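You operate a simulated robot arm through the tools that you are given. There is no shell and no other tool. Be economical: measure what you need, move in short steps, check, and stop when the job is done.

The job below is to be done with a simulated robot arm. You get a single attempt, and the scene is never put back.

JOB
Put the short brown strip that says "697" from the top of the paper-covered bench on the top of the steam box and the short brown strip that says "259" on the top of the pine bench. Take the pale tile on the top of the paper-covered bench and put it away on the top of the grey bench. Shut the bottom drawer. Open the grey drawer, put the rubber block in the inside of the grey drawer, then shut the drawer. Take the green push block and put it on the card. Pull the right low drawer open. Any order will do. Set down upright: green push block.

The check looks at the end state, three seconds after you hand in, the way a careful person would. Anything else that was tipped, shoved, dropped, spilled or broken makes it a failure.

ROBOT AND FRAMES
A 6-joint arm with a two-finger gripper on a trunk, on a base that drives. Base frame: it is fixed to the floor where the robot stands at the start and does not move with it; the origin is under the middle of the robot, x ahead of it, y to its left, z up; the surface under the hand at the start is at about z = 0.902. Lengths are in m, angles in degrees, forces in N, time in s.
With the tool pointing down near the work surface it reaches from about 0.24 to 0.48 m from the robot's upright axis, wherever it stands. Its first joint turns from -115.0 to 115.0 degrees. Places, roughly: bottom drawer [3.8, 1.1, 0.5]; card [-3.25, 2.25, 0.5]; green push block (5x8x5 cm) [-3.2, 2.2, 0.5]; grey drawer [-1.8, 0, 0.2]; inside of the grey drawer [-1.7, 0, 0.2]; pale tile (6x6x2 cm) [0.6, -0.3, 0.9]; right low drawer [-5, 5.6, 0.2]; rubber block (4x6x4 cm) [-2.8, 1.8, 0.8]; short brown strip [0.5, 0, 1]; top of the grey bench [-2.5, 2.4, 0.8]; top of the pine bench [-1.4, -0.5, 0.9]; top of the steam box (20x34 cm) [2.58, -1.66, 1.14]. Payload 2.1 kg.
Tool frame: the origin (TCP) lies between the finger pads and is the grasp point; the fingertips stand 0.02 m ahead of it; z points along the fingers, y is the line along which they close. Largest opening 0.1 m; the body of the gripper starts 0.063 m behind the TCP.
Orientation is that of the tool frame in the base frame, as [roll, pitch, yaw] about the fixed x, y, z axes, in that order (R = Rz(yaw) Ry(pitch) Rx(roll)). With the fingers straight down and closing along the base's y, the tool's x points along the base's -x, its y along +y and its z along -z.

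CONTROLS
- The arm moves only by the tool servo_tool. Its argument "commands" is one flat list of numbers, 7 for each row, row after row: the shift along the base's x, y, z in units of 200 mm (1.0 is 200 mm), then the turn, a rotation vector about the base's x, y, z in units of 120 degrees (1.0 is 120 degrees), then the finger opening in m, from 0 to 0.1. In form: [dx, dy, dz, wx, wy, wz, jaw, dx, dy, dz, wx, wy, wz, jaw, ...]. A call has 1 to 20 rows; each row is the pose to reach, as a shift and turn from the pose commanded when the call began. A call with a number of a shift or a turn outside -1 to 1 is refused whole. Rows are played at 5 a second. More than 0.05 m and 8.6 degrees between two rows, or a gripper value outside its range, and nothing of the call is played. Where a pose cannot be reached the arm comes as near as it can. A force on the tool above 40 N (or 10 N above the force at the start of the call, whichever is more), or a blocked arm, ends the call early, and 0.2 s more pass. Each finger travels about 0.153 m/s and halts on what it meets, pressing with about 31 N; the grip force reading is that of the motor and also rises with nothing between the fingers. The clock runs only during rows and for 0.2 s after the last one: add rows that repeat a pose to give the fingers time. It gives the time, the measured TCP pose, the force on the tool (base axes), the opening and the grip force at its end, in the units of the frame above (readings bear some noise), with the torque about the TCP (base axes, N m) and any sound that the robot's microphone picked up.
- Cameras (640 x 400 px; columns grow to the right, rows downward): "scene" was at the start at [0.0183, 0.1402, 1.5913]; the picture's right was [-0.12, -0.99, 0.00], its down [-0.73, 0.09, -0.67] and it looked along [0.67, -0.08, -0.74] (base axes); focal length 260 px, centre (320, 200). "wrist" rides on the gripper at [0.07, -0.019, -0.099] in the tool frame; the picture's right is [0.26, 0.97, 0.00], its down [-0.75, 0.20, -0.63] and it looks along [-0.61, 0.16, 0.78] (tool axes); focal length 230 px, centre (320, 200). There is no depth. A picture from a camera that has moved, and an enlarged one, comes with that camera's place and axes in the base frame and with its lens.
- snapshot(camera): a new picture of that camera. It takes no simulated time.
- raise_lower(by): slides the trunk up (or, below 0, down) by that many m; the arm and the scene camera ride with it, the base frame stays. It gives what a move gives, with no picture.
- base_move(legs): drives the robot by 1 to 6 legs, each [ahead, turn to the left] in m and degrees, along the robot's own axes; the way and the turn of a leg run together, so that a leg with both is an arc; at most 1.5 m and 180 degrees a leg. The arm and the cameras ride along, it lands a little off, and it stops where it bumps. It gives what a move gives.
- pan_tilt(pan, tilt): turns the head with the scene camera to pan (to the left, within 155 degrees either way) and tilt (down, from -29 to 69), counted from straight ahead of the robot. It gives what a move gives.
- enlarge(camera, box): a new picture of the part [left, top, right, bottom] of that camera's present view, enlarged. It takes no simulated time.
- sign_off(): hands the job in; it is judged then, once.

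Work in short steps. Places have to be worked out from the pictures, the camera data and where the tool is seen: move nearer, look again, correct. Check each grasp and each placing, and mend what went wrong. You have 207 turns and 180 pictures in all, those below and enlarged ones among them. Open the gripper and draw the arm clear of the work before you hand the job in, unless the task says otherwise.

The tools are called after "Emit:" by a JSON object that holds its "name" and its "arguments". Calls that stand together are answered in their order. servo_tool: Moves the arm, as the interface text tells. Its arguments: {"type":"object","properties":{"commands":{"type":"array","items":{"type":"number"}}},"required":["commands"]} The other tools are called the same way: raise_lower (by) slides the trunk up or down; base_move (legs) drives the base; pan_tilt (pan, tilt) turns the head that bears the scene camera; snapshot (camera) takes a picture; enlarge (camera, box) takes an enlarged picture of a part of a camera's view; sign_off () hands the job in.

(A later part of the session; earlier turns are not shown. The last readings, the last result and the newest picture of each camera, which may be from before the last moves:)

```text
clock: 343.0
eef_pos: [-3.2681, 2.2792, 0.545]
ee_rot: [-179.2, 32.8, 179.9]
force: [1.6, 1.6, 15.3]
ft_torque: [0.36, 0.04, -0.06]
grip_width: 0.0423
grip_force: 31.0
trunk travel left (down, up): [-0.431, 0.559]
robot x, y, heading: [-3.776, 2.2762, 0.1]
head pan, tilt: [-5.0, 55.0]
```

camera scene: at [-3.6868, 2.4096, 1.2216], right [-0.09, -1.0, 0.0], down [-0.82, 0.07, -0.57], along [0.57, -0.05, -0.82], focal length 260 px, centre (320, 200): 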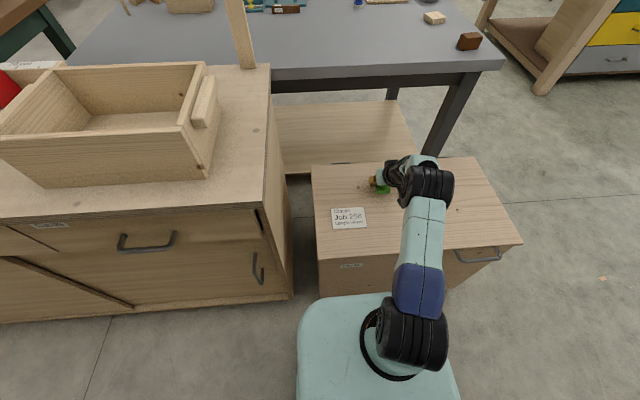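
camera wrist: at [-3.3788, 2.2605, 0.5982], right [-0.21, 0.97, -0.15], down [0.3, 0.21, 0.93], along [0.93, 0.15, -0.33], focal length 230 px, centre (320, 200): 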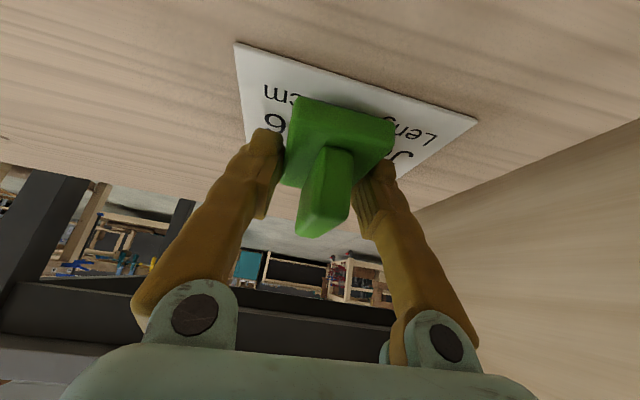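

Contact at 15 N. I open gently, wait, and lift straight up.

Emit:
{"name": "servo_tool", "arguments": {"commands": [0, 0, 0, 0, 0, 0, 0.05, 0, 0, 0, 0, 0, 0, 0.06, 0, 0, 0, 0, 0, 0, 0.065, 0, 0, 0, 0, 0, 0, 0.065, 0, 0, 0.1, 0, 0, 0, 0.065, 0, 0, 0.25, 0, 0, 0, 0.065, 0, 0, 0.45, 0, 0, 0, 0.065, 0, 0, 0.65, 0, 0, 0, 0.065, 0, 0, 0.65, 0, 0, 0, 0.065]}}

Emit:
{"name": "snapshot", "arguments": {"camera": "wrist"}}

Emit:
{"name": "snapshot", "arguments": {"camera": "scene"}}

```text
clock: 345.0
eef_pos: [-3.2342, 2.291, 0.6539]
ee_rot: [178.2, 44.0, 180.0]
force: [0.1, 0.4, -0.6]
ft_torque: [-0.01, 0.04, 0.01]
grip_width: 0.0651
grip_force: 0.1
out of reach, approached as far as the arm can: row 5, 6, 7, 8, 9
trunk travel left (down, up): [-0.431, 0.559]
robot x, y, heading: [-3.7764, 2.2803, 0.1]
head pan, tilt: [-5.0, 55.0]
```

```text
87 pictures are left
camera wrist: at [-3.3523, 2.2693, 0.6771], right [-0.21, 0.97, -0.16], down [0.1, 0.18, 0.98], along [0.97, 0.19, -0.13], focal length 230 px, centre (320, 200)
```

wrist: 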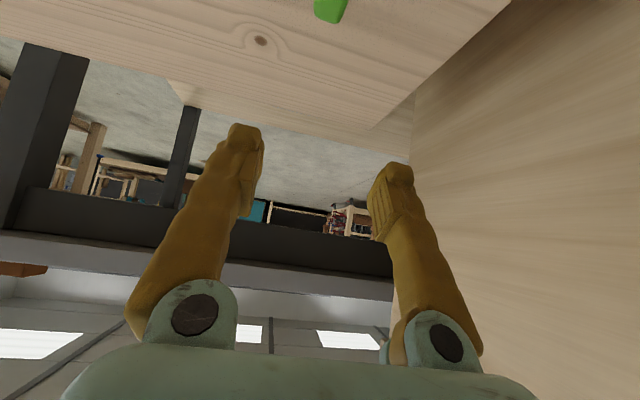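

```text
86 pictures are left
camera scene: at [-3.7663, 2.4096, 1.2127], right [-0.09, -1.0, 0.0], down [-0.82, 0.07, -0.57], along [0.57, -0.05, -0.82], focal length 260 px, centre (320, 200)
```

scene: 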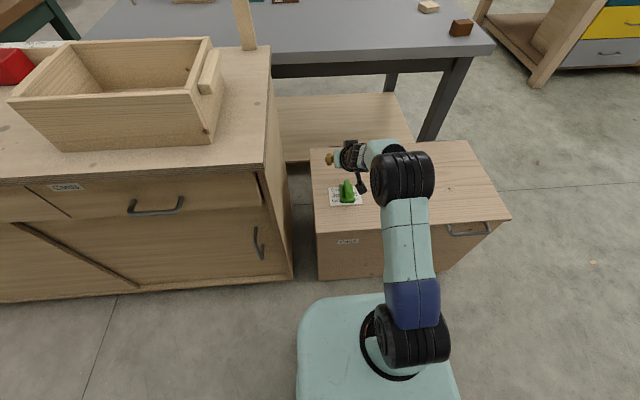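

The hand is clear (pitched oddly, near its limit). I check the block on the card up close.

Emit:
{"name": "enlarge", "arguments": {"camera": "scene", "box": [300, 150, 400, 230]}}

```text
5.00 times, centred on (350, 190) of scene
camera zoom: at [-3.7663, 2.4096, 1.2127], right [-0.09, -1.0, 0.0], down [-0.82, 0.07, -0.57], along [0.57, -0.05, -0.82], focal length 1302 px, centre (170, 250)
```

zoom: 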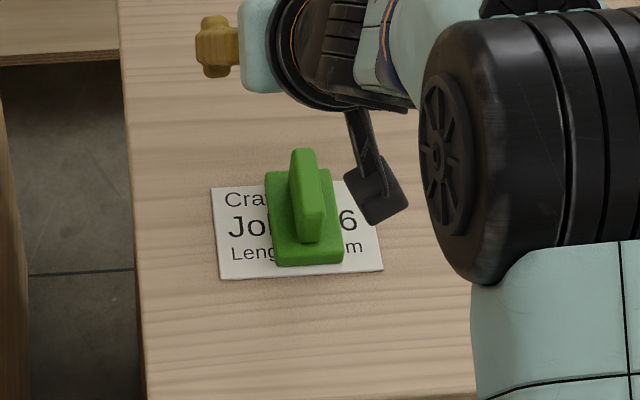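

The push block stands upright on the card. I raise the trunk straight up, back off, and turn the head toward the right low drawer's area.

Emit:
{"name": "raise_lower", "arguments": {"by": 0.3}}

Emit:
{"name": "base_move", "arguments": {"legs": [[-0.3, 0], [0, 105]]}}

Emit:
{"name": "pan_tilt", "arguments": {"pan": 5, "tilt": 25}}

Emit:
{"name": "snapshot", "arguments": {"camera": "scene"}}

```text
clock: 348.0
eef_pos: [-3.2357, 2.2923, 0.9544]
ee_rot: [178.3, 44.0, 179.9]
force: [-0.4, -0.6, 0.3]
ft_torque: [0.01, 0.02, -0.01]
grip_width: 0.0651
grip_force: 0.0
trunk travel left (down, up): [-0.731, 0.259]
robot x, y, heading: [-3.7762, 2.2743, 0.1]
head pan, tilt: [-5.0, 55.0]
```

```text
clock: 354.5
eef_pos: [-4.238, 2.7962, 0.9546]
ee_rot: [178.3, 44.0, -74.2]
force: [-0.3, -0.4, -0.1]
ft_torque: [-0.01, -0.02, 0.0]
grip_width: 0.065
grip_force: 0.1
trunk travel left (down, up): [-0.731, 0.259]
robot x, y, heading: [-4.076, 2.2742, 105.6]
head pan, tilt: [-5.0, 55.0]
```

```text
clock: 355.4
eef_pos: [-4.238, 2.795, 0.9534]
ee_rot: [178.3, 44.0, -74.3]
force: [-0.1, -0.2, 0.0]
ft_torque: [-0.04, 0.02, -0.01]
grip_width: 0.065
grip_force: 0.1
trunk travel left (down, up): [-0.731, 0.259]
robot x, y, heading: [-4.0763, 2.2761, 105.6]
head pan, tilt: [5.0, 25.0]
```

```text
84 pictures are left
camera scene: at [-4.2271, 2.2669, 1.5566], right [0.94, 0.35, 0.0], down [0.15, -0.4, -0.91], along [-0.32, 0.85, -0.42], focal length 260 px, centre (320, 200)
```

scene: 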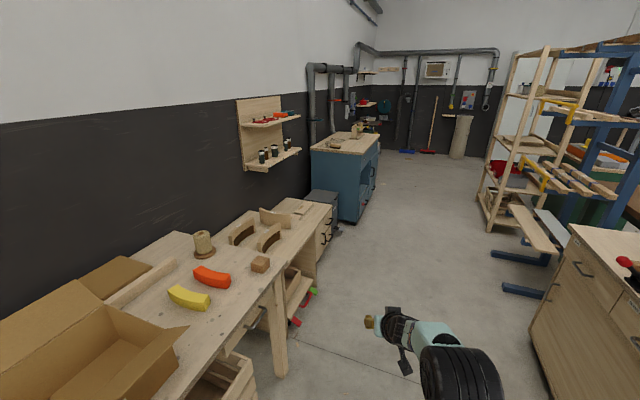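

The blue cabinet at about (-5, 5.6) is the target. I drive north along x≈-4.05 to y≈4.85 and look.

Emit:
{"name": "base_move", "arguments": {"legs": [[0, -16.5], [1.3, 0], [1.3, 0], [0, 55]]}}

Emit:
{"name": "pan_tilt", "arguments": {"pan": 0, "tilt": 35}}

Emit:
{"name": "snapshot", "arguments": {"camera": "scene"}}

```text
clock: 371.4
eef_pos: [-4.5248, 5.1575, 0.9529]
ee_rot: [178.3, 44.0, -33.7]
force: [-0.7, 0.7, -0.1]
ft_torque: [0.0, 0.01, -0.01]
grip_width: 0.0651
grip_force: 0.0
trunk travel left (down, up): [-0.731, 0.259]
robot x, y, heading: [-4.0678, 4.8684, 146.3]
head pan, tilt: [5.0, 25.0]
```

```text
clock: 372.1
eef_pos: [-4.525, 5.157, 0.9534]
ee_rot: [178.3, 44.0, -33.7]
force: [-0.8, -0.5, 0.6]
ft_torque: [0.01, 0.02, 0.0]
grip_width: 0.065
grip_force: 0.1
trunk travel left (down, up): [-0.731, 0.259]
robot x, y, heading: [-4.0655, 4.8665, 146.5]
head pan, tilt: [0.0, 35.0]
```

```text
83 pictures are left
camera scene: at [-4.1659, 4.7674, 1.541], right [0.55, 0.83, 0.0], down [0.48, -0.32, -0.82], along [-0.68, 0.45, -0.57], focal length 260 px, centre (320, 200)
```

scene: 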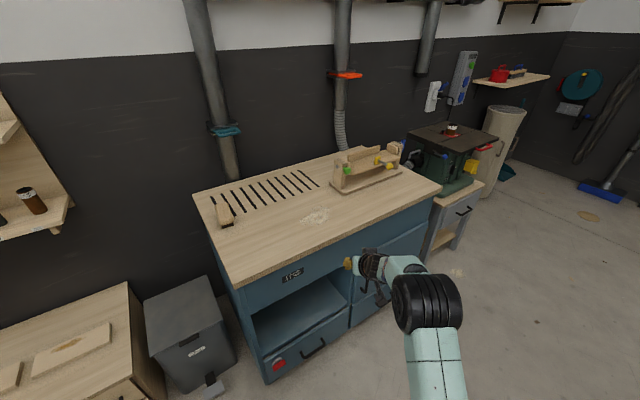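

The right low drawer's handle is near (-4.74, 5.55, 0.2), front facing +x. I go to about (-3.95, 5.56) and face it.

Emit:
{"name": "base_move", "arguments": {"legs": [[0, -66.5], [0.7, 0], [0, 100]]}}

Emit:
{"name": "pan_tilt", "arguments": {"pan": 0, "tilt": 45}}

Emit:
{"name": "snapshot", "arguments": {"camera": "scene"}}

```text
clock: 383.0
eef_pos: [-4.4781, 5.5342, 0.9537]
ee_rot: [178.2, 44.0, -2.4]
force: [-0.3, -0.3, -0.3]
ft_torque: [0.02, -0.03, 0.03]
grip_width: 0.065
grip_force: 0.1
trunk travel left (down, up): [-0.731, 0.259]
robot x, y, heading: [-3.9362, 5.5288, 177.7]
head pan, tilt: [0.0, 35.0]
```

```text
clock: 383.7
eef_pos: [-4.4785, 5.5332, 0.9537]
ee_rot: [178.2, 44.0, -2.5]
force: [0.8, -0.6, -0.4]
ft_torque: [0.01, 0.0, 0.01]
grip_width: 0.0648
grip_force: 0.0
trunk travel left (down, up): [-0.731, 0.259]
robot x, y, heading: [-3.9345, 5.5288, 177.6]
head pan, tilt: [0.0, 45.0]
```

```text
82 pictures are left
camera scene: at [-3.9629, 5.389, 1.5261], right [0.04, 1.0, 0.0], down [0.71, -0.03, -0.71], along [-0.71, 0.03, -0.71], focal length 260 px, centre (320, 200)
```

scene: 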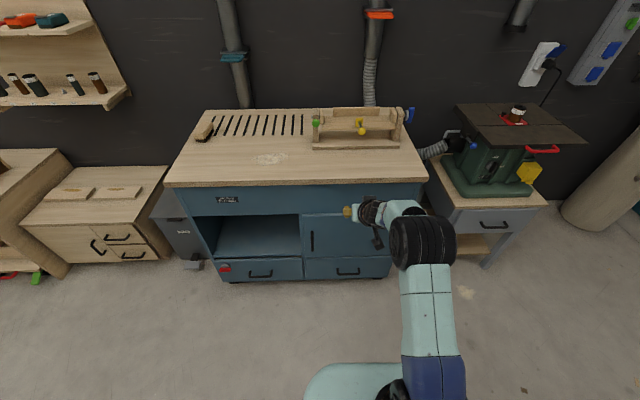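

The handle triangulates to about (-4.75, 5.59, 0.14), a horizontal bar. I roll the hand 90° so the fingers close vertically, then pitch to point straight forward.

Emit:
{"name": "servo_tool", "arguments": {"commands": [0, 0, 0, 0.047, -0.002, 0.049, 0.065, 0, 0, 0, 0.094, -0.004, 0.098, 0.065, 0, 0, 0, 0.141, -0.005, 0.147, 0.065, 0, 0, 0, 0.188, -0.007, 0.196, 0.065, 0, 0, 0, 0.235, -0.009, 0.245, 0.065, 0, 0, 0, 0.282, -0.011, 0.294, 0.065, 0, 0, 0, 0.33, -0.013, 0.343, 0.065, 0, 0, 0, 0.377, -0.014, 0.392, 0.065, 0, 0, 0, 0.424, -0.016, 0.441, 0.065, 0, 0, 0, 0.471, -0.018, 0.49, 0.065, 0, 0, 0, 0.521, -0.02, 0.54, 0.065, 0, 0, 0, 0.521, -0.02, 0.54, 0.065]}}

Emit:
{"name": "servo_tool", "arguments": {"commands": [0, 0, 0, 0, 0.065, 0, 0.065, 0, 0, 0, 0, 0.13, 0, 0.065, 0, 0, 0, 0, 0.195, 0, 0.065, 0, 0, 0, 0, 0.26, 0, 0.065, 0, 0, 0, 0, 0.325, 0, 0.065, 0, 0, 0, 0, 0.383, 0, 0.065, 0, 0, 0, 0, 0.383, 0, 0.065]}}

Emit:
{"name": "snapshot", "arguments": {"camera": "scene"}}

```text
clock: 386.3
eef_pos: [-4.4788, 5.534, 0.9535]
ee_rot: [-137.7, -0.2, 87.9]
force: [-0.3, -0.2, -0.9]
ft_torque: [0.02, 0.01, -0.04]
grip_width: 0.065
grip_force: 0.1
trunk travel left (down, up): [-0.731, 0.259]
robot x, y, heading: [-3.9382, 5.5278, 177.5]
head pan, tilt: [0.0, 45.0]
```

```text
clock: 387.9
eef_pos: [-4.4787, 5.5338, 0.9521]
ee_rot: [-91.7, 1.6, 88.6]
force: [-0.6, -0.5, 0.7]
ft_torque: [-0.02, -0.02, 0.03]
grip_width: 0.0651
grip_force: 0.0
trunk travel left (down, up): [-0.731, 0.259]
robot x, y, heading: [-3.9357, 5.5282, 177.7]
head pan, tilt: [0.0, 45.0]
```

```text
81 pictures are left
camera scene: at [-3.9627, 5.389, 1.5261], right [0.04, 1.0, 0.0], down [0.71, -0.03, -0.71], along [-0.71, 0.03, -0.71], focal length 260 px, centre (320, 200)
```

scene: 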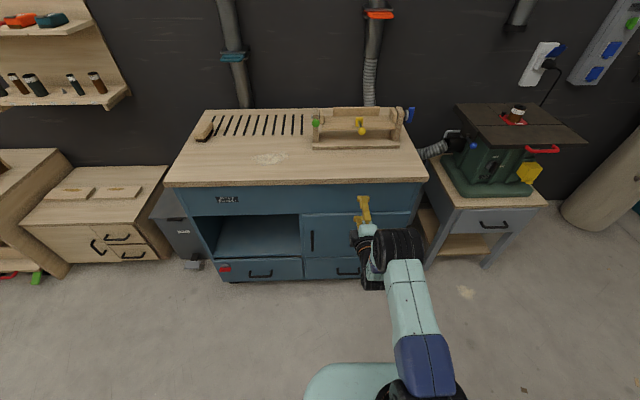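

The hand points straight forward now. I lower the trunk by 0.7 m and look.

Emit:
{"name": "raise_lower", "arguments": {"by": -0.4}}

Emit:
{"name": "raise_lower", "arguments": {"by": -0.3}}

Emit:
{"name": "pan_tilt", "arguments": {"pan": 0, "tilt": 35}}

Emit:
{"name": "snapshot", "arguments": {"camera": "scene"}}

Emit:
{"name": "snapshot", "arguments": {"camera": "wrist"}}

```text
clock: 391.7
eef_pos: [-4.4799, 5.5332, 0.5526]
ee_rot: [-91.7, 1.7, 88.5]
force: [1.4, -0.6, 0.4]
ft_torque: [0.03, 0.01, 0.0]
grip_width: 0.065
grip_force: 0.0
trunk travel left (down, up): [-0.331, 0.659]
robot x, y, heading: [-3.9376, 5.527, 177.7]
head pan, tilt: [0.0, 45.0]
```

```text
clock: 394.7
eef_pos: [-4.4792, 5.5337, 0.2533]
ee_rot: [-91.8, 1.6, 88.4]
force: [0.5, -0.7, -1.1]
ft_torque: [0.0, -0.03, -0.01]
grip_width: 0.0647
grip_force: 0.1
trunk travel left (down, up): [-0.031, 0.959]
robot x, y, heading: [-3.9327, 5.5298, 177.7]
head pan, tilt: [0.0, 45.0]
```

```text
clock: 395.4
eef_pos: [-4.4792, 5.5348, 0.2541]
ee_rot: [-91.7, 1.6, 88.4]
force: [-0.3, -0.4, 0.7]
ft_torque: [-0.01, 0.0, -0.02]
grip_width: 0.0652
grip_force: 0.0
trunk travel left (down, up): [-0.031, 0.959]
robot x, y, heading: [-3.9323, 5.5299, 177.7]
head pan, tilt: [0.0, 35.0]
```

```text
80 pictures are left
camera scene: at [-3.9696, 5.3893, 0.8409], right [0.04, 1.0, 0.0], down [0.57, -0.02, -0.82], along [-0.82, 0.03, -0.57], focal length 260 px, centre (320, 200)
```

scene: 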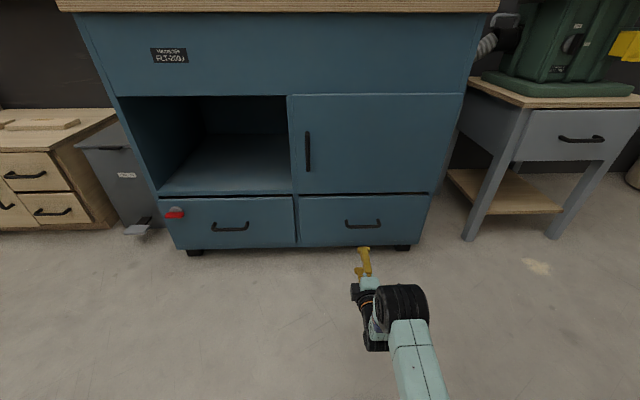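

```text
79 pictures are left
camera wrist: at [-4.3783, 5.6007, 0.2736], right [0.04, 0.23, -0.97], down [0.61, -0.77, -0.16], along [-0.79, -0.59, -0.17], focal length 230 px, centre (320, 200)
```

wrist: 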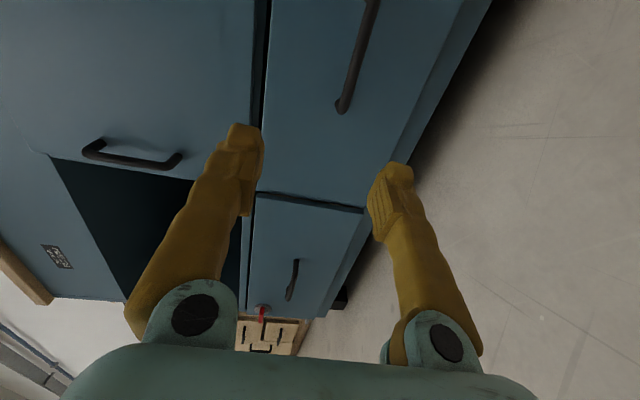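

Re-triangulated handle: bar around (-4.69, 5.57, 0.22). I line the hand up with it, 8 cm short, and look.

Emit:
{"name": "servo_tool", "arguments": {"commands": [-0.15, 0.06, -0.05, 0, 0, 0, 0.065, -0.3, 0.12, -0.1, 0, 0, 0, 0.065, -0.45, 0.18, -0.165, 0, 0, 0, 0.065, -0.6, 0.18, -0.165, 0, 0, 0, 0.065, -0.6, 0.18, -0.165, 0, 0, 0, 0.065]}}

Emit:
{"name": "snapshot", "arguments": {"camera": "wrist"}}

Emit:
{"name": "enlarge", "arguments": {"camera": "scene", "box": [280, 170, 460, 290]}}

```text
clock: 396.6
eef_pos: [-4.5974, 5.5705, 0.2197]
ee_rot: [-91.7, 1.6, 88.4]
force: [-0.1, 0.4, -0.1]
ft_torque: [0.02, 0.0, 0.0]
grip_width: 0.0646
grip_force: 0.0
trunk travel left (down, up): [-0.031, 0.959]
robot x, y, heading: [-3.9377, 5.5269, 177.7]
head pan, tilt: [0.0, 35.0]
```

```text
78 pictures are left
camera wrist: at [-4.4968, 5.6373, 0.2402], right [0.04, 0.23, -0.97], down [0.62, -0.77, -0.16], along [-0.79, -0.59, -0.17], focal length 230 px, centre (320, 200)
```

wrist: 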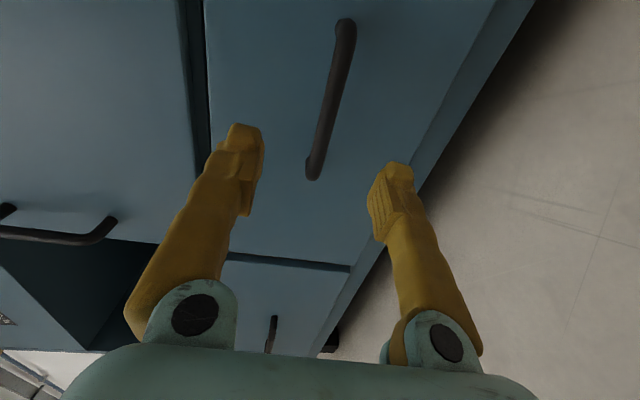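

```text
3.33 times, centred on (370, 230) of scene
camera zoom: at [-3.9697, 5.3894, 0.8409], right [0.04, 1.0, 0.0], down [0.57, -0.02, -0.82], along [-0.82, 0.03, -0.57], focal length 868 px, centre (153, 100)
```

zoom: 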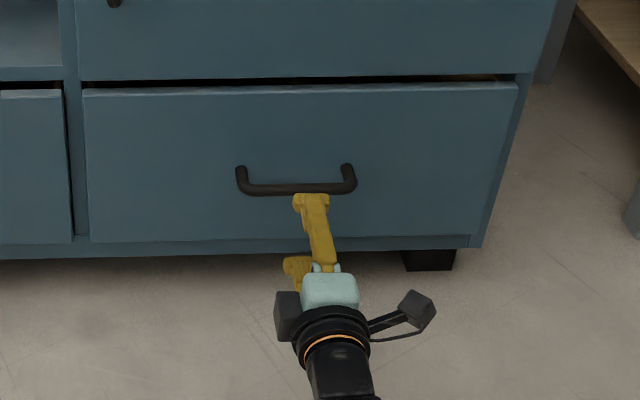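

The bar passes midway between the fingertips. I advance so it sits between the pads and close.

Emit:
{"name": "servo_tool", "arguments": {"commands": [-0.15, 0.03, -0.02, 0, 0, 0, 0.065, -0.3, 0.05, -0.02, 0, 0, 0, 0.065, -0.4, 0.05, -0.02, 0, 0, 0, 0.065, -0.46, 0.05, -0.02, 0, 0, 0, 0.065, -0.46, 0.05, -0.02, 0, 0, 0, 0.065]}}

Emit:
{"name": "enlarge", "arguments": {"camera": "scene", "box": [280, 170, 460, 290]}}

Emit:
{"name": "servo_tool", "arguments": {"commands": [0, 0, 0, 0, 0, 0, 0.04, 0, 0, 0, 0, 0, 0, 0.01, 0, 0, 0, 0, 0, 0, 0.0, 0, 0, 0, 0, 0, 0, 0.0]}}

Emit:
{"name": "snapshot", "arguments": {"camera": "wrist"}}

```text
clock: 397.8
eef_pos: [-4.6129, 5.5828, 0.2466]
ee_rot: [-91.7, 1.6, 88.4]
force: [-1.1, 0.1, -0.3]
ft_torque: [0.01, 0.02, 0.0]
grip_width: 0.065
grip_force: 0.0
out of reach, approached as far as the arm can: row 1, 2, 3, 4, 5
trunk travel left (down, up): [-0.031, 0.959]
robot x, y, heading: [-3.9308, 5.5279, 177.7]
head pan, tilt: [0.0, 35.0]
```

```text
3.33 times, centred on (370, 230) of scene
camera zoom: at [-3.9697, 5.3894, 0.8409], right [0.04, 1.0, 0.0], down [0.57, -0.02, -0.82], along [-0.82, 0.03, -0.57], focal length 868 px, centre (153, 100)
```

zoom: 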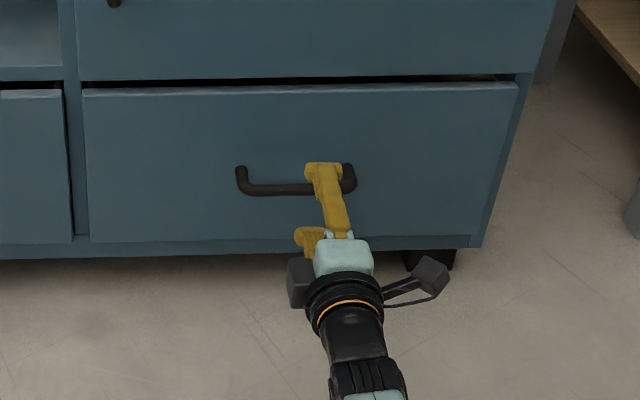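

```text
clock: 398.8
eef_pos: [-4.6123, 5.5832, 0.246]
ee_rot: [-91.6, 1.6, 88.4]
force: [-0.1, -0.1, 0.8]
ft_torque: [0.01, 0.0, 0.01]
grip_width: 0.0001
grip_force: 29.6
trunk travel left (down, up): [-0.031, 0.959]
robot x, y, heading: [-3.938, 5.529, 178.0]
head pan, tilt: [0.0, 35.0]
```

```text
75 pictures are left
camera wrist: at [-4.5114, 5.6493, 0.2672], right [0.04, 0.23, -0.97], down [0.61, -0.77, -0.16], along [-0.79, -0.59, -0.17], focal length 230 px, centre (320, 200)
```

wrist: 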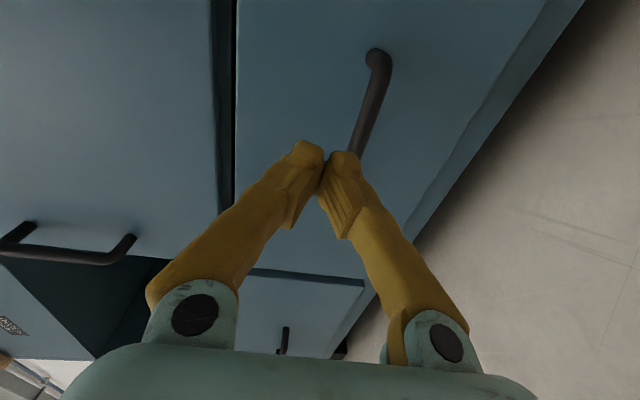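

The arm was fully stretched. I reopen, draw back and level the hand, then drive the base 12 cm closer.

Emit:
{"name": "servo_tool", "arguments": {"commands": [0.15, 0, -0.05, 0, 0, 0, 0.03, 0.3, 0, -0.1, 0, 0, 0, 0.065, 0.45, 0, -0.15, 0, 0, 0, 0.065, 0.6, 0, -0.16, 0, 0, 0, 0.065, 0.6, 0, -0.16, 0, 0, 0, 0.065]}}

Emit:
{"name": "base_move", "arguments": {"legs": [[0.12, 0]]}}

Emit:
{"name": "snapshot", "arguments": {"camera": "wrist"}}

```text
clock: 400.0
eef_pos: [-4.575, 5.5915, 0.1775]
ee_rot: [-91.7, 1.6, 88.5]
force: [0.3, -0.4, 0.6]
ft_torque: [0.04, -0.02, 0.03]
grip_width: 0.0652
grip_force: 0.0
out of reach, approached as far as the arm can: row 1, 2, 3, 4, 5
trunk travel left (down, up): [-0.031, 0.959]
robot x, y, heading: [-3.9355, 5.5314, 177.7]
head pan, tilt: [0.0, 35.0]
```

```text
clock: 401.2
eef_pos: [-4.6612, 5.5936, 0.1742]
ee_rot: [-91.3, 1.7, 88.9]
force: [19.6, -1.1, 9.1]
ft_torque: [0.01, 0.99, 0.1]
grip_width: 0.0719
grip_force: 5.2
trunk travel left (down, up): [-0.031, 0.959]
robot x, y, heading: [-4.0248, 5.5304, 178.1]
head pan, tilt: [0.0, 35.0]
stopped in leg 1: the force on the tool passed its limit at 414 N (the readings are from after the stop); the commanded pose is now the measured one
```

```text
74 pictures are left
camera wrist: at [-4.5608, 5.6605, 0.1939], right [0.03, 0.23, -0.97], down [0.62, -0.77, -0.16], along [-0.78, -0.6, -0.16], focal length 230 px, centre (320, 200)
```

wrist: 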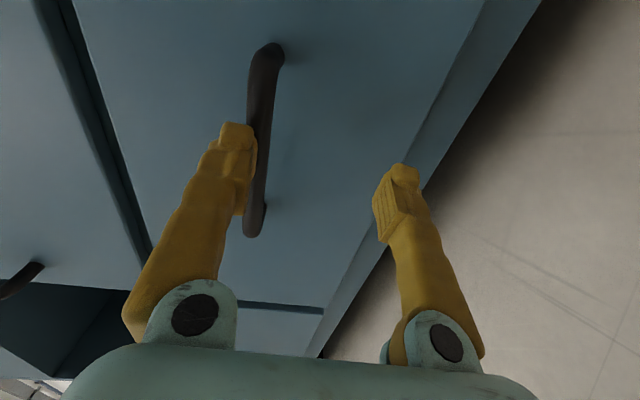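

The upper finger bumped the handle because the hand was off in height. I back up 10 cm and re-centre.

Emit:
{"name": "base_move", "arguments": {"legs": [[-0.06, 0]]}}

Emit:
{"name": "servo_tool", "arguments": {"commands": [0.1, -0.03, 0.05, 0, 0, 0, 0.065, 0.2, -0.06, 0.1, 0, 0, 0, 0.065, 0.3, -0.06, 0.15, 0, 0, 0, 0.065, 0.4, -0.06, 0.19, 0, 0, 0, 0.065, 0.4, -0.06, 0.19, 0, 0, 0, 0.065]}}

Emit:
{"name": "snapshot", "arguments": {"camera": "wrist"}}

Emit:
{"name": "snapshot", "arguments": {"camera": "scene"}}

```text
clock: 402.1
eef_pos: [-4.6029, 5.5917, 0.1707]
ee_rot: [-91.8, 1.8, 88.9]
force: [0.0, 0.0, 0.0]
ft_torque: [0.01, -0.01, -0.02]
grip_width: 0.0653
grip_force: 0.1
trunk travel left (down, up): [-0.031, 0.959]
robot x, y, heading: [-3.9691, 5.5307, 177.7]
head pan, tilt: [0.0, 35.0]
```

```text
clock: 403.4
eef_pos: [-4.6037, 5.5864, 0.171]
ee_rot: [-91.7, 1.7, 88.8]
force: [-1.0, -0.3, -0.4]
ft_torque: [-0.01, 0.02, -0.03]
grip_width: 0.0648
grip_force: 0.1
out of reach, approached as far as the arm can: row 1, 2, 3, 4, 5
trunk travel left (down, up): [-0.031, 0.959]
robot x, y, heading: [-3.9673, 5.5291, 178.0]
head pan, tilt: [0.0, 35.0]
```

```text
73 pictures are left
camera wrist: at [-4.5027, 5.6546, 0.1907], right [0.03, 0.23, -0.97], down [0.62, -0.77, -0.16], along [-0.78, -0.6, -0.17], focal length 230 px, centre (320, 200)
```

wrist: 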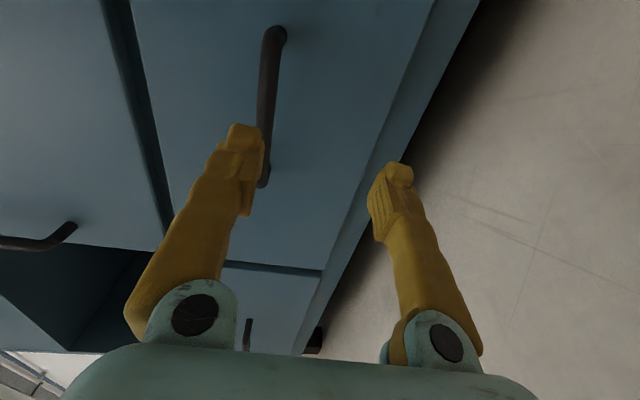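

```text
72 pictures are left
camera scene: at [-4.0009, 5.3905, 0.8409], right [0.04, 1.0, 0.0], down [0.57, -0.02, -0.82], along [-0.82, 0.03, -0.57], focal length 260 px, centre (320, 200)
```

scene: 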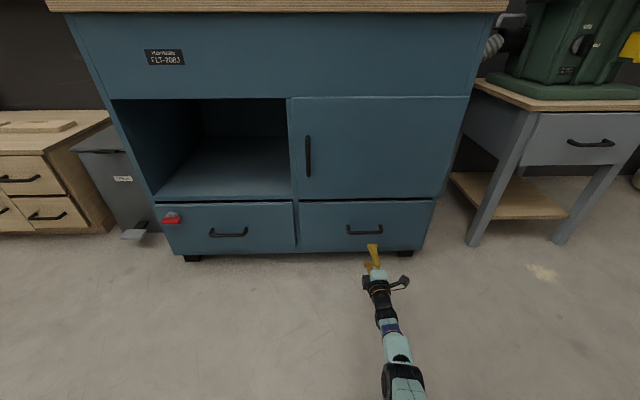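

The arm seems stuck in a stretched-out, near-singular pose. I try lifting the hand to get the elbow to bend.

Emit:
{"name": "servo_tool", "arguments": {"commands": [0.02, 0, 0.1, 0, 0, 0, 0.065, 0.06, 0, 0.2, 0, 0, 0, 0.065, 0.12, 0, 0.35, 0, 0, 0, 0.065, 0.2, 0, 0.5, 0, 0, 0, 0.065, 0.3, 0, 0.65, 0, 0, 0, 0.065, 0.4, 0, 0.8, 0, 0, 0, 0.065, 0.4, 0, 0.8, 0, 0, 0, 0.065]}}

Emit:
{"name": "snapshot", "arguments": {"camera": "scene"}}

```text
clock: 404.9
eef_pos: [-4.6429, 5.6078, 0.2648]
ee_rot: [-91.7, 1.8, 88.9]
force: [0.1, 0.2, 0.1]
ft_torque: [0.0, 0.02, -0.01]
grip_width: 0.0649
grip_force: 0.1
out of reach, approached as far as the arm can: row 1, 2, 3, 4, 5, 6, 7
trunk travel left (down, up): [-0.031, 0.959]
robot x, y, heading: [-3.9676, 5.5281, 178.2]
head pan, tilt: [0.0, 35.0]
```

```text
71 pictures are left
camera scene: at [-4.0009, 5.3905, 0.8409], right [0.04, 1.0, 0.0], down [0.57, -0.02, -0.82], along [-0.82, 0.03, -0.57], focal length 260 px, centre (320, 200)
```

scene: 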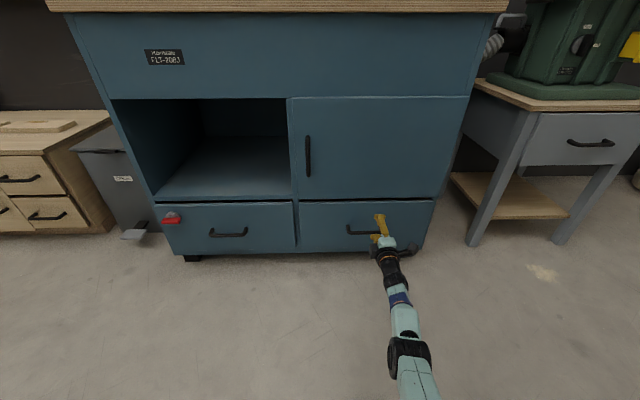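

I back the base off for safety, then command the earlier reachable pose (0.545 m ahead, same height).

Emit:
{"name": "base_move", "arguments": {"legs": [[-0.2, 0]]}}

Emit:
{"name": "servo_tool", "arguments": {"commands": [0.1, -0.08, 0, 0, 0, 0, 0.065, 0.25, -0.16, 0, 0, 0, 0, 0.065, 0.4, -0.24, 0, 0, 0, 0, 0.065, 0.55, -0.32, 0, 0, 0, 0, 0.065, 0.65, -0.36, 0, 0, 0, 0, 0.065, 0.65, -0.36, 0, 0, 0, 0, 0.065]}}

```text
clock: 406.5
eef_pos: [-4.4471, 5.5996, 0.2643]
ee_rot: [-91.7, 1.8, 89.0]
force: [0.1, 0.0, 0.0]
ft_torque: [0.0, 0.01, 0.01]
grip_width: 0.0649
grip_force: 0.1
trunk travel left (down, up): [-0.031, 0.959]
robot x, y, heading: [-3.7713, 5.5225, 177.9]
head pan, tilt: [0.0, 35.0]
```

```text
clock: 407.9
eef_pos: [-4.4405, 5.5443, 0.2304]
ee_rot: [-91.6, 1.7, 89.1]
force: [0.3, 0.7, -0.6]
ft_torque: [0.0, -0.03, 0.0]
grip_width: 0.0647
grip_force: 0.1
out of reach, approached as far as the arm can: row 1, 2, 3, 4, 5, 6
trunk travel left (down, up): [-0.031, 0.959]
robot x, y, heading: [-3.7725, 5.5253, 178.0]
head pan, tilt: [0.0, 35.0]
```

Still stuck; I try pitching the hand downward while drawing it in, to unlock the elbow.

Emit:
{"name": "servo_tool", "arguments": {"commands": [0.05, 0, 0.05, 0, -0.06, 0, 0.065, 0.1, 0, 0.1, 0, -0.12, 0, 0.065, 0.2, 0, 0.2, 0, -0.18, 0, 0.065, 0.3, 0, 0.3, 0, -0.24, 0, 0.065, 0.45, 0, 0.45, 0, -0.3, 0, 0.065, 0.6, 0, 0.6, 0, -0.36, 0, 0.065, 0.7, 0, 0.7, 0, -0.36, 0, 0.065, 0.7, 0, 0.7, 0, -0.36, 0, 0.065]}}

Emit:
{"name": "snapshot", "arguments": {"camera": "scene"}}

```text
clock: 409.7
eef_pos: [-4.2979, 5.5463, 0.3702]
ee_rot: [-134.9, 0.6, 88.1]
force: [-0.8, 0.4, 0.7]
ft_torque: [0.01, 0.01, 0.03]
grip_width: 0.0652
grip_force: 0.0
out of reach, approached as far as the arm can: row 1, 2, 3, 5
trunk travel left (down, up): [-0.031, 0.959]
robot x, y, heading: [-3.7714, 5.5223, 178.1]
head pan, tilt: [0.0, 35.0]
```

```text
70 pictures are left
camera scene: at [-3.8042, 5.3834, 0.8409], right [0.03, 1.0, 0.0], down [0.57, -0.02, -0.82], along [-0.82, 0.03, -0.57], focal length 260 px, centre (320, 200)
```

scene: 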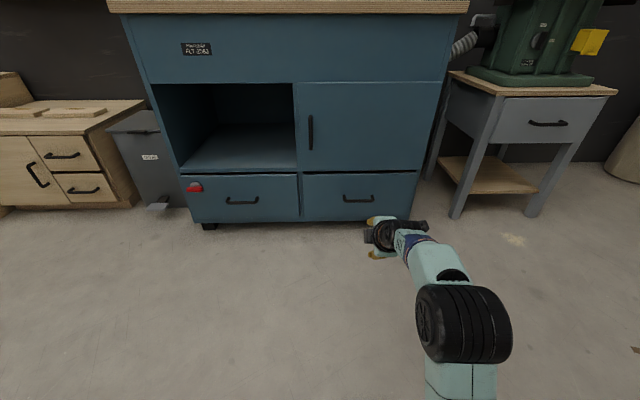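

Unlocked. I pitch forward again while keeping the arm bent (about 0.53 m ahead, z≈0.215).

Emit:
{"name": "servo_tool", "arguments": {"commands": [0, 0, -0.1, 0, 0.06, 0, 0.065, 0, 0, -0.2, 0, 0.12, 0, 0.065, 0, 0, -0.35, 0, 0.18, 0, 0.065, 0, 0, -0.5, 0, 0.24, 0, 0.065, 0, 0, -0.65, 0, 0.3, 0, 0.065, -0.03, 0.1, -0.78, 0, 0.365, 0, 0.065, -0.03, 0.1, -0.78, 0, 0.365, 0, 0.065]}}

Emit:
{"name": "snapshot", "arguments": {"camera": "wrist"}}

```text
clock: 411.3
eef_pos: [-4.2995, 5.5672, 0.2136]
ee_rot: [-91.0, 1.8, 89.0]
force: [0.1, 0.2, 0.0]
ft_torque: [0.01, -0.05, -0.01]
grip_width: 0.065
grip_force: 0.1
out of reach, approached as far as the arm can: row 1, 2
trunk travel left (down, up): [-0.031, 0.959]
robot x, y, heading: [-3.7667, 5.5239, 177.9]
head pan, tilt: [0.0, 35.0]
```

```text
69 pictures are left
camera wrist: at [-4.199, 5.6347, 0.2328], right [0.02, 0.23, -0.97], down [0.62, -0.77, -0.17], along [-0.78, -0.6, -0.16], focal length 230 px, centre (320, 200)
```

wrist: 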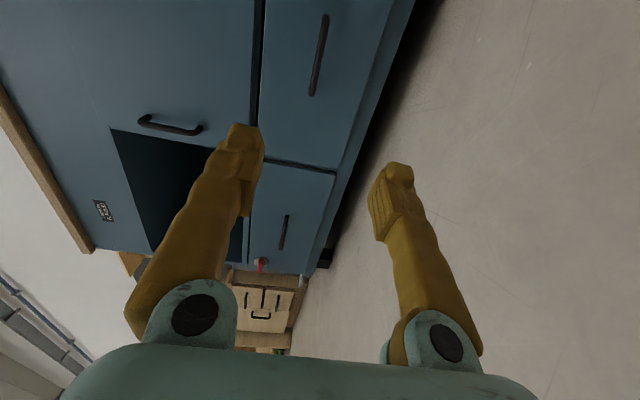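

Handle estimate now z≈0.212, y centre 5.58. I drive 0.32 m forward, keeping the fingertips 3–4 cm short of the bar.

Emit:
{"name": "base_move", "arguments": {"legs": [[0.32, 0]]}}

Emit:
{"name": "snapshot", "arguments": {"camera": "wrist"}}

```text
clock: 413.4
eef_pos: [-4.6099, 5.5736, 0.2139]
ee_rot: [-91.1, 1.7, 89.3]
force: [-1.6, 0.0, 0.2]
ft_torque: [-0.03, -0.02, -0.01]
grip_width: 0.065
grip_force: 0.0
trunk travel left (down, up): [-0.031, 0.959]
robot x, y, heading: [-4.0778, 5.5291, 178.3]
head pan, tilt: [0.0, 35.0]
```

```text
68 pictures are left
camera wrist: at [-4.5094, 5.6421, 0.2329], right [0.02, 0.23, -0.97], down [0.62, -0.76, -0.17], along [-0.78, -0.6, -0.16], focal length 230 px, centre (320, 200)
```

wrist: 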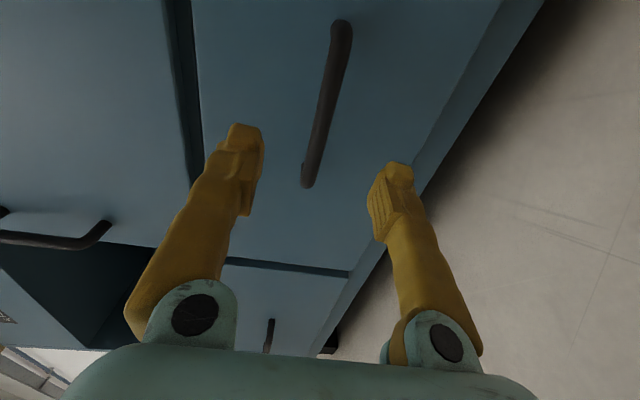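

Aligned. I advance 7.5 cm in small steps and close on the bar.

Emit:
{"name": "servo_tool", "arguments": {"commands": [-0.1, 0.02, 0, 0, 0, 0, 0.065, -0.2, 0.03, 0, 0, 0, 0, 0.065, -0.3, 0.03, 0, 0, 0, 0, 0.065, -0.37, 0.03, 0, 0, 0, 0, 0.065, -0.37, 0.03, 0, 0, 0, 0, 0.065]}}

Emit:
{"name": "servo_tool", "arguments": {"commands": [0, 0, 0, 0, 0, 0, 0.04, 0, 0, 0, 0, 0, 0, 0.01, 0, 0, 0, 0, 0, 0, 0.0, 0, 0, 0, 0, 0, 0, 0.0]}}

Emit:
{"name": "snapshot", "arguments": {"camera": "wrist"}}

```text
clock: 414.6
eef_pos: [-4.6861, 5.5807, 0.216]
ee_rot: [-91.1, 1.7, 89.3]
force: [-1.0, 0.3, 0.2]
ft_torque: [0.02, 0.0, 0.0]
grip_width: 0.0648
grip_force: 0.0
trunk travel left (down, up): [-0.031, 0.959]
robot x, y, heading: [-4.0819, 5.5317, 178.4]
head pan, tilt: [0.0, 35.0]
```

```text
clock: 415.6
eef_pos: [-4.685, 5.5803, 0.2118]
ee_rot: [-91.4, 1.7, 89.4]
force: [2.2, 0.4, -13.8]
ft_torque: [0.93, -0.04, 0.08]
grip_width: 0.0063
grip_force: 34.7
trunk travel left (down, up): [-0.031, 0.959]
robot x, y, heading: [-4.0831, 5.5316, 178.1]
head pan, tilt: [0.0, 35.0]
```

```text
67 pictures are left
camera wrist: at [-4.5853, 5.6479, 0.2319], right [0.03, 0.23, -0.97], down [0.63, -0.76, -0.16], along [-0.78, -0.6, -0.16], focal length 230 px, centre (320, 200)
```

wrist: 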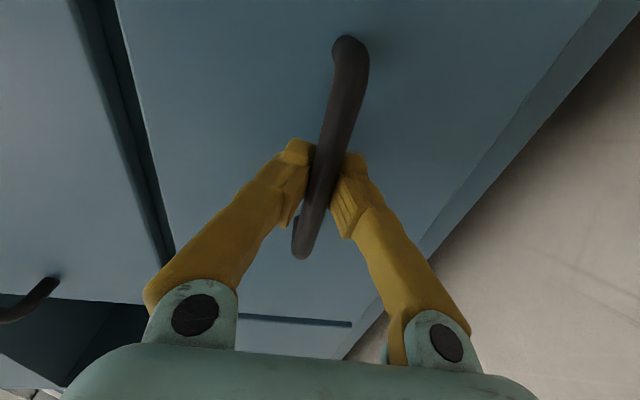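

The bar is gripped. I pull back with the arm in small steps.

Emit:
{"name": "servo_tool", "arguments": {"commands": [0.1, 0, 0, 0, 0, 0, 0.0, 0.2, 0, 0, 0, 0, 0, 0.0, 0.3, 0, 0, 0, 0, 0, 0.0, 0.4, 0, 0, 0, 0, 0, 0.0, 0.5, 0, 0, 0, 0, 0, 0.0, 0.5, 0, 0, 0, 0, 0, 0.0]}}

Emit:
{"name": "snapshot", "arguments": {"camera": "scene"}}

```text
clock: 417.0
eef_pos: [-4.5823, 5.5791, 0.212]
ee_rot: [-91.4, 1.7, 89.6]
force: [-0.3, -19.7, -13.7]
ft_torque: [0.77, -0.06, 0.21]
grip_width: 0.0063
grip_force: 34.7
trunk travel left (down, up): [-0.031, 0.959]
robot x, y, heading: [-4.0827, 5.5349, 178.6]
head pan, tilt: [0.0, 35.0]
```

```text
66 pictures are left
camera scene: at [-4.1147, 5.3925, 0.8407], right [0.03, 1.0, 0.0], down [0.58, -0.01, -0.82], along [-0.82, 0.02, -0.58], focal length 260 px, centre (320, 200)
```

scene: 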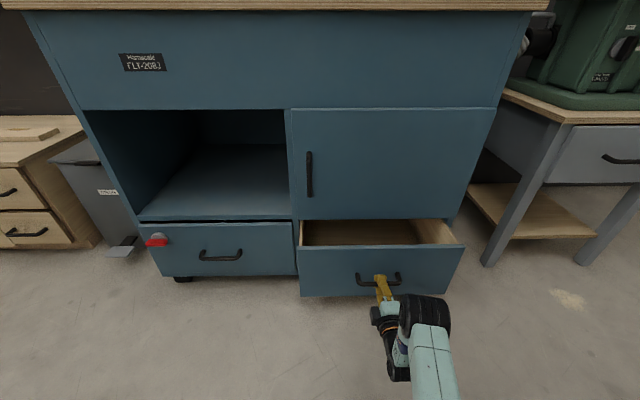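

The drawer is open about 10 cm; I pull it a further 12 cm by backing the base.

Emit:
{"name": "base_move", "arguments": {"legs": [[-0.12, 0]]}}

Emit:
{"name": "snapshot", "arguments": {"camera": "scene"}}

```text
clock: 418.3
eef_pos: [-4.4604, 5.5762, 0.2126]
ee_rot: [-91.4, 1.7, 89.2]
force: [-2.5, 30.2, -17.3]
ft_torque: [0.88, 0.03, -0.08]
grip_width: 0.0063
grip_force: 34.6
trunk travel left (down, up): [-0.031, 0.959]
robot x, y, heading: [-3.9563, 5.5252, 178.2]
head pan, tilt: [0.0, 35.0]
```

```text
65 pictures are left
camera scene: at [-3.9936, 5.3905, 0.8409], right [0.03, 1.0, 0.0], down [0.58, -0.02, -0.82], along [-0.82, 0.02, -0.58], focal length 260 px, centre (320, 200)
```

scene: 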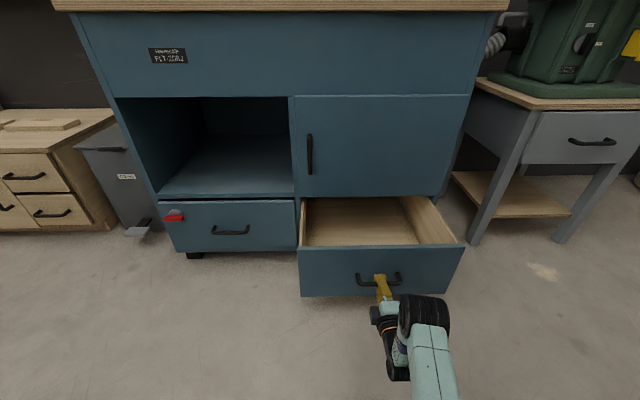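

The drawer is clearly open (~22 cm). I open the jaws, wait, and back straight away.

Emit:
{"name": "servo_tool", "arguments": {"commands": [0, 0, 0, 0, 0, 0, 0.03, 0, 0, 0, 0, 0, 0, 0.06, 0, 0, 0, 0, 0, 0, 0.065, 0, 0, 0, 0, 0, 0, 0.065]}}

Emit:
{"name": "base_move", "arguments": {"legs": [[-0.3, 0]]}}

Emit:
{"name": "raise_lower", "arguments": {"by": 0.4}}

Emit:
{"name": "snapshot", "arguments": {"camera": "scene"}}

```text
clock: 419.3
eef_pos: [-4.4595, 5.5761, 0.2137]
ee_rot: [-91.1, 1.5, 89.1]
force: [0.0, -0.4, -0.4]
ft_torque: [0.01, 0.02, 0.02]
grip_width: 0.065
grip_force: 0.1
trunk travel left (down, up): [-0.031, 0.959]
robot x, y, heading: [-3.9596, 5.5286, 178.1]
head pan, tilt: [0.0, 35.0]
```

```text
clock: 421.3
eef_pos: [-4.1587, 5.5646, 0.2129]
ee_rot: [-91.1, 1.7, 89.7]
force: [-0.1, 0.0, -0.7]
ft_torque: [-0.02, 0.03, -0.01]
grip_width: 0.0649
grip_force: 0.0
trunk travel left (down, up): [-0.031, 0.959]
robot x, y, heading: [-3.6637, 5.5217, 179.0]
head pan, tilt: [0.0, 35.0]
```

```text
clock: 425.1
eef_pos: [-4.1605, 5.5638, 0.6134]
ee_rot: [-91.1, 1.5, 89.8]
force: [-0.4, -1.1, -0.5]
ft_torque: [0.01, 0.0, -0.01]
grip_width: 0.065
grip_force: 0.1
trunk travel left (down, up): [-0.431, 0.559]
robot x, y, heading: [-3.6586, 5.5206, 179.1]
head pan, tilt: [0.0, 35.0]
```

```text
64 pictures are left
camera scene: at [-3.6887, 5.3818, 1.2409], right [0.02, 1.0, 0.0], down [0.57, -0.01, -0.82], along [-0.82, 0.02, -0.57], focal length 260 px, centre (320, 200)
```

scene: 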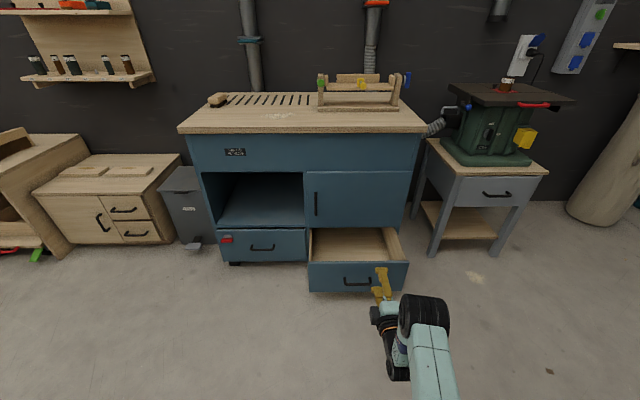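

Right low drawer is open. I head back south along x≈-4.1 towards the pine bench's west side.

Emit:
{"name": "base_move", "arguments": {"legs": [[0, 78.5], [1.03, 0], [1.03, 0], [0, 12.3], [1.15, 0], [1.15, 0]]}}

Emit:
{"name": "base_move", "arguments": {"legs": [[0, 56], [0.9, 0], [0.85, 0], [0, 34]]}}

Emit:
{"name": "snapshot", "arguments": {"camera": "scene"}}

```text
clock: 450.5
eef_pos: [-4.3109, 0.7068, 0.6141]
ee_rot: [-91.0, 1.6, 176.9]
force: [-0.2, -0.1, -0.3]
ft_torque: [-0.02, -0.01, 0.01]
grip_width: 0.0649
grip_force: 0.1
trunk travel left (down, up): [-0.431, 0.559]
robot x, y, heading: [-4.2465, 1.2072, -94.0]
head pan, tilt: [0.0, 35.0]
```

```text
clock: 463.4
eef_pos: [-2.3754, 0.092, 0.6146]
ee_rot: [-91.1, 1.7, -92.4]
force: [0.6, 0.2, 0.8]
ft_torque: [0.0, 0.0, -0.02]
grip_width: 0.0651
grip_force: 0.0
trunk travel left (down, up): [-0.431, 0.559]
robot x, y, heading: [-2.8766, 0.1493, -3.1]
head pan, tilt: [0.0, 35.0]
```

```text
63 pictures are left
camera scene: at [-2.8409, 0.2909, 1.2409], right [-0.06, -1.0, 0.0], down [-0.57, 0.03, -0.82], along [0.82, -0.05, -0.57], focal length 260 px, centre (320, 200)
```

scene: 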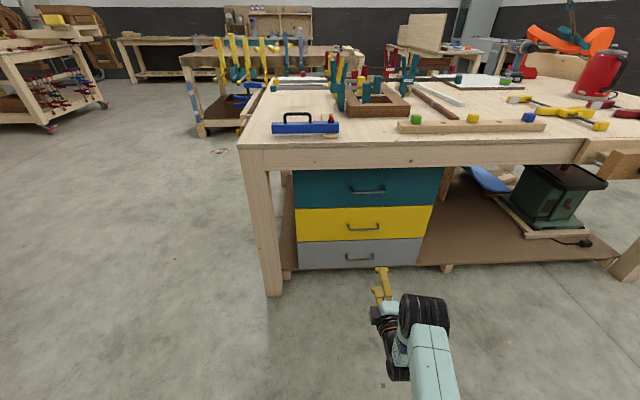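

Three drawers are in view; grey is the lowest, its handle near y≈0.01. I line up at about (-2.54, 0.03) and lower the trunk.

Emit:
{"name": "base_move", "arguments": {"legs": [[0, -15], [0.35, 0], [0, 18]]}}

Emit:
{"name": "raise_lower", "arguments": {"by": -0.4}}

Emit:
{"name": "snapshot", "arguments": {"camera": "scene"}}

Emit:
{"name": "snapshot", "arguments": {"camera": "wrist"}}

```text
clock: 467.5
eef_pos: [-2.0521, 0.012, 0.6152]
ee_rot: [-91.1, 1.6, -89.5]
force: [0.7, 0.5, 0.6]
ft_torque: [-0.03, 0.0, -0.01]
grip_width: 0.0652
grip_force: 0.0
trunk travel left (down, up): [-0.431, 0.559]
robot x, y, heading: [-2.5542, 0.0487, -0.2]
head pan, tilt: [0.0, 35.0]
```

```text
clock: 471.4
eef_pos: [-2.0515, 0.0119, 0.2136]
ee_rot: [-91.1, 1.7, -89.4]
force: [0.1, -0.2, 0.3]
ft_torque: [-0.01, -0.03, 0.02]
grip_width: 0.0652
grip_force: 0.1
trunk travel left (down, up): [-0.031, 0.959]
robot x, y, heading: [-2.5552, 0.0496, -0.1]
head pan, tilt: [0.0, 35.0]
```

```text
62 pictures are left
camera scene: at [-2.5257, 0.1864, 0.8409], right [0.0, -1.0, 0.0], down [-0.57, 0.0, -0.82], along [0.82, 0.0, -0.57], focal length 260 px, centre (320, 200)
```

scene: 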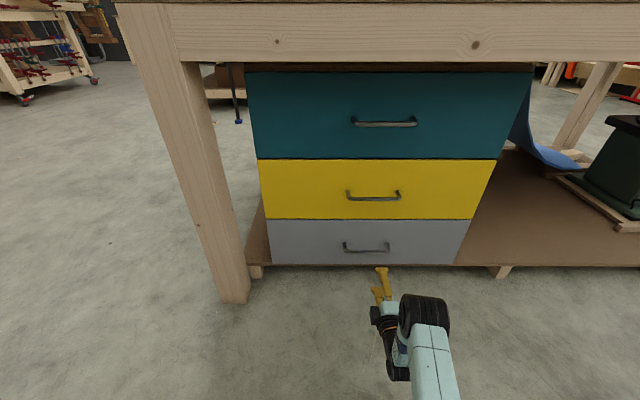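

```text
61 pictures are left
camera wrist: at [-2.1485, -0.0606, 0.233], right [-0.02, -0.23, -0.97], down [-0.64, 0.75, -0.17], along [0.77, 0.62, -0.16], focal length 230 px, centre (320, 200)
```

wrist: 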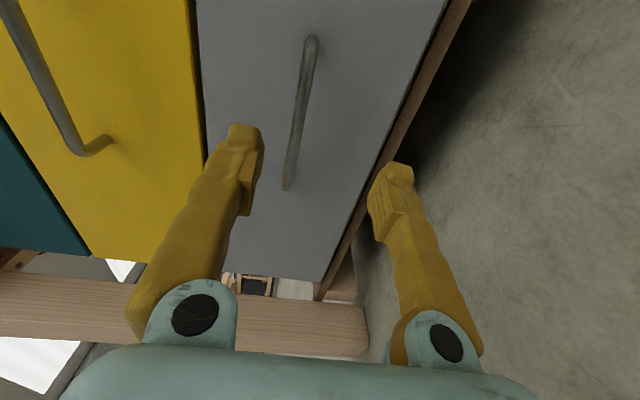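

The bar triangulates to about (-1.91, 0.035, 0.23). I adjust height and side, drive 8 cm nearer, and recheck.

Emit:
{"name": "servo_tool", "arguments": {"commands": [0, 0.05, 0.04, 0, 0, 0, 0.065, 0, 0.1, 0.08, 0, 0, 0, 0.065, 0, 0.1, 0.08, 0, 0, 0, 0.065]}}

Emit:
{"name": "base_move", "arguments": {"legs": [[0.08, 0]]}}

Emit:
{"name": "snapshot", "arguments": {"camera": "wrist"}}

```text
clock: 472.2
eef_pos: [-2.0512, 0.031, 0.2294]
ee_rot: [-91.0, 1.7, -89.6]
force: [-0.4, -0.7, 0.1]
ft_torque: [0.0, -0.01, 0.02]
grip_width: 0.0647
grip_force: 0.0
trunk travel left (down, up): [-0.031, 0.959]
robot x, y, heading: [-2.5541, 0.0479, -0.4]
head pan, tilt: [0.0, 35.0]
```

```text
clock: 473.2
eef_pos: [-1.9717, 0.0312, 0.2289]
ee_rot: [-91.0, 1.6, -89.5]
force: [-0.2, -0.2, 0.5]
ft_torque: [-0.02, 0.01, -0.02]
grip_width: 0.0652
grip_force: 0.0
trunk travel left (down, up): [-0.031, 0.959]
robot x, y, heading: [-2.4748, 0.0459, -0.1]
head pan, tilt: [0.0, 35.0]
```

```text
60 pictures are left
camera wrist: at [-2.0686, -0.0404, 0.2491], right [-0.02, -0.23, -0.97], down [-0.64, 0.75, -0.17], along [0.77, 0.62, -0.16], focal length 230 px, centre (320, 200)
```

wrist: 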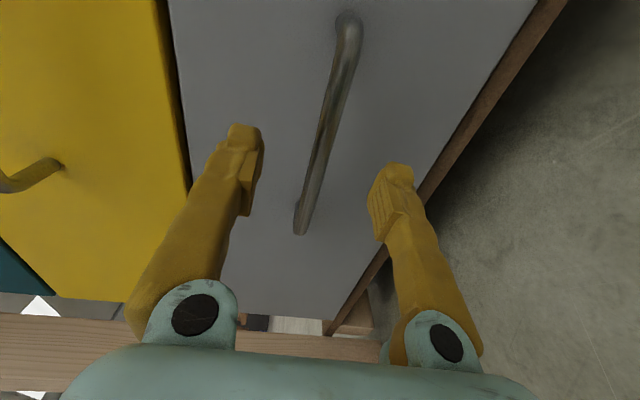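

Aligned in height. I advance 6.5 cm and close on the bar.

Emit:
{"name": "servo_tool", "arguments": {"commands": [0.1, 0.02, 0, 0, 0, 0, 0.065, 0.2, 0.04, 0, 0, 0, 0, 0.065, 0.28, 0.04, 0, 0, 0, 0, 0.065, 0.33, 0.04, 0, 0, 0, 0, 0.065, 0.33, 0.04, 0, 0, 0, 0, 0.065]}}

Emit:
{"name": "servo_tool", "arguments": {"commands": [0, 0, 0, 0, 0, 0, 0.04, 0, 0, 0, 0, 0, 0, 0.01, 0, 0, 0, 0, 0, 0, 0.0, 0, 0, 0, 0, 0, 0, 0.0]}}

Emit:
{"name": "snapshot", "arguments": {"camera": "wrist"}}

```text
clock: 474.0
eef_pos: [-1.9251, 0.0394, 0.2287]
ee_rot: [-91.6, 1.7, -89.4]
force: [-14.1, 0.5, 3.5]
ft_torque: [-0.01, -0.62, -0.06]
grip_width: 0.0687
grip_force: 3.0
trunk travel left (down, up): [-0.031, 0.959]
robot x, y, heading: [-2.4751, 0.0483, -0.3]
head pan, tilt: [0.0, 35.0]
stopped in row 3: the force on the tool passed its limit at 95 N (the readings are from after the stop); the commanded pose is now the measured one
```

```text
clock: 475.0
eef_pos: [-1.9235, 0.0395, 0.2253]
ee_rot: [-91.6, 1.7, -89.6]
force: [-0.4, 0.3, -0.4]
ft_torque: [0.03, -0.02, 0.01]
grip_width: 0.0
grip_force: 29.3
trunk travel left (down, up): [-0.031, 0.959]
robot x, y, heading: [-2.4741, 0.0502, -0.2]
head pan, tilt: [0.0, 35.0]
```

```text
59 pictures are left
camera wrist: at [-2.021, -0.0326, 0.2469], right [-0.03, -0.23, -0.97], down [-0.64, 0.75, -0.16], along [0.77, 0.62, -0.17], focal length 230 px, centre (320, 200)
```

wrist: 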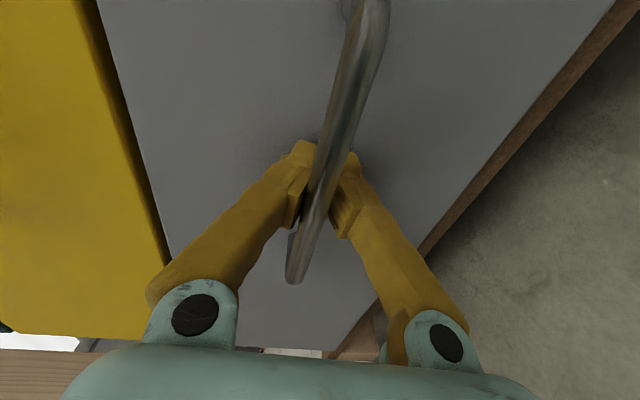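

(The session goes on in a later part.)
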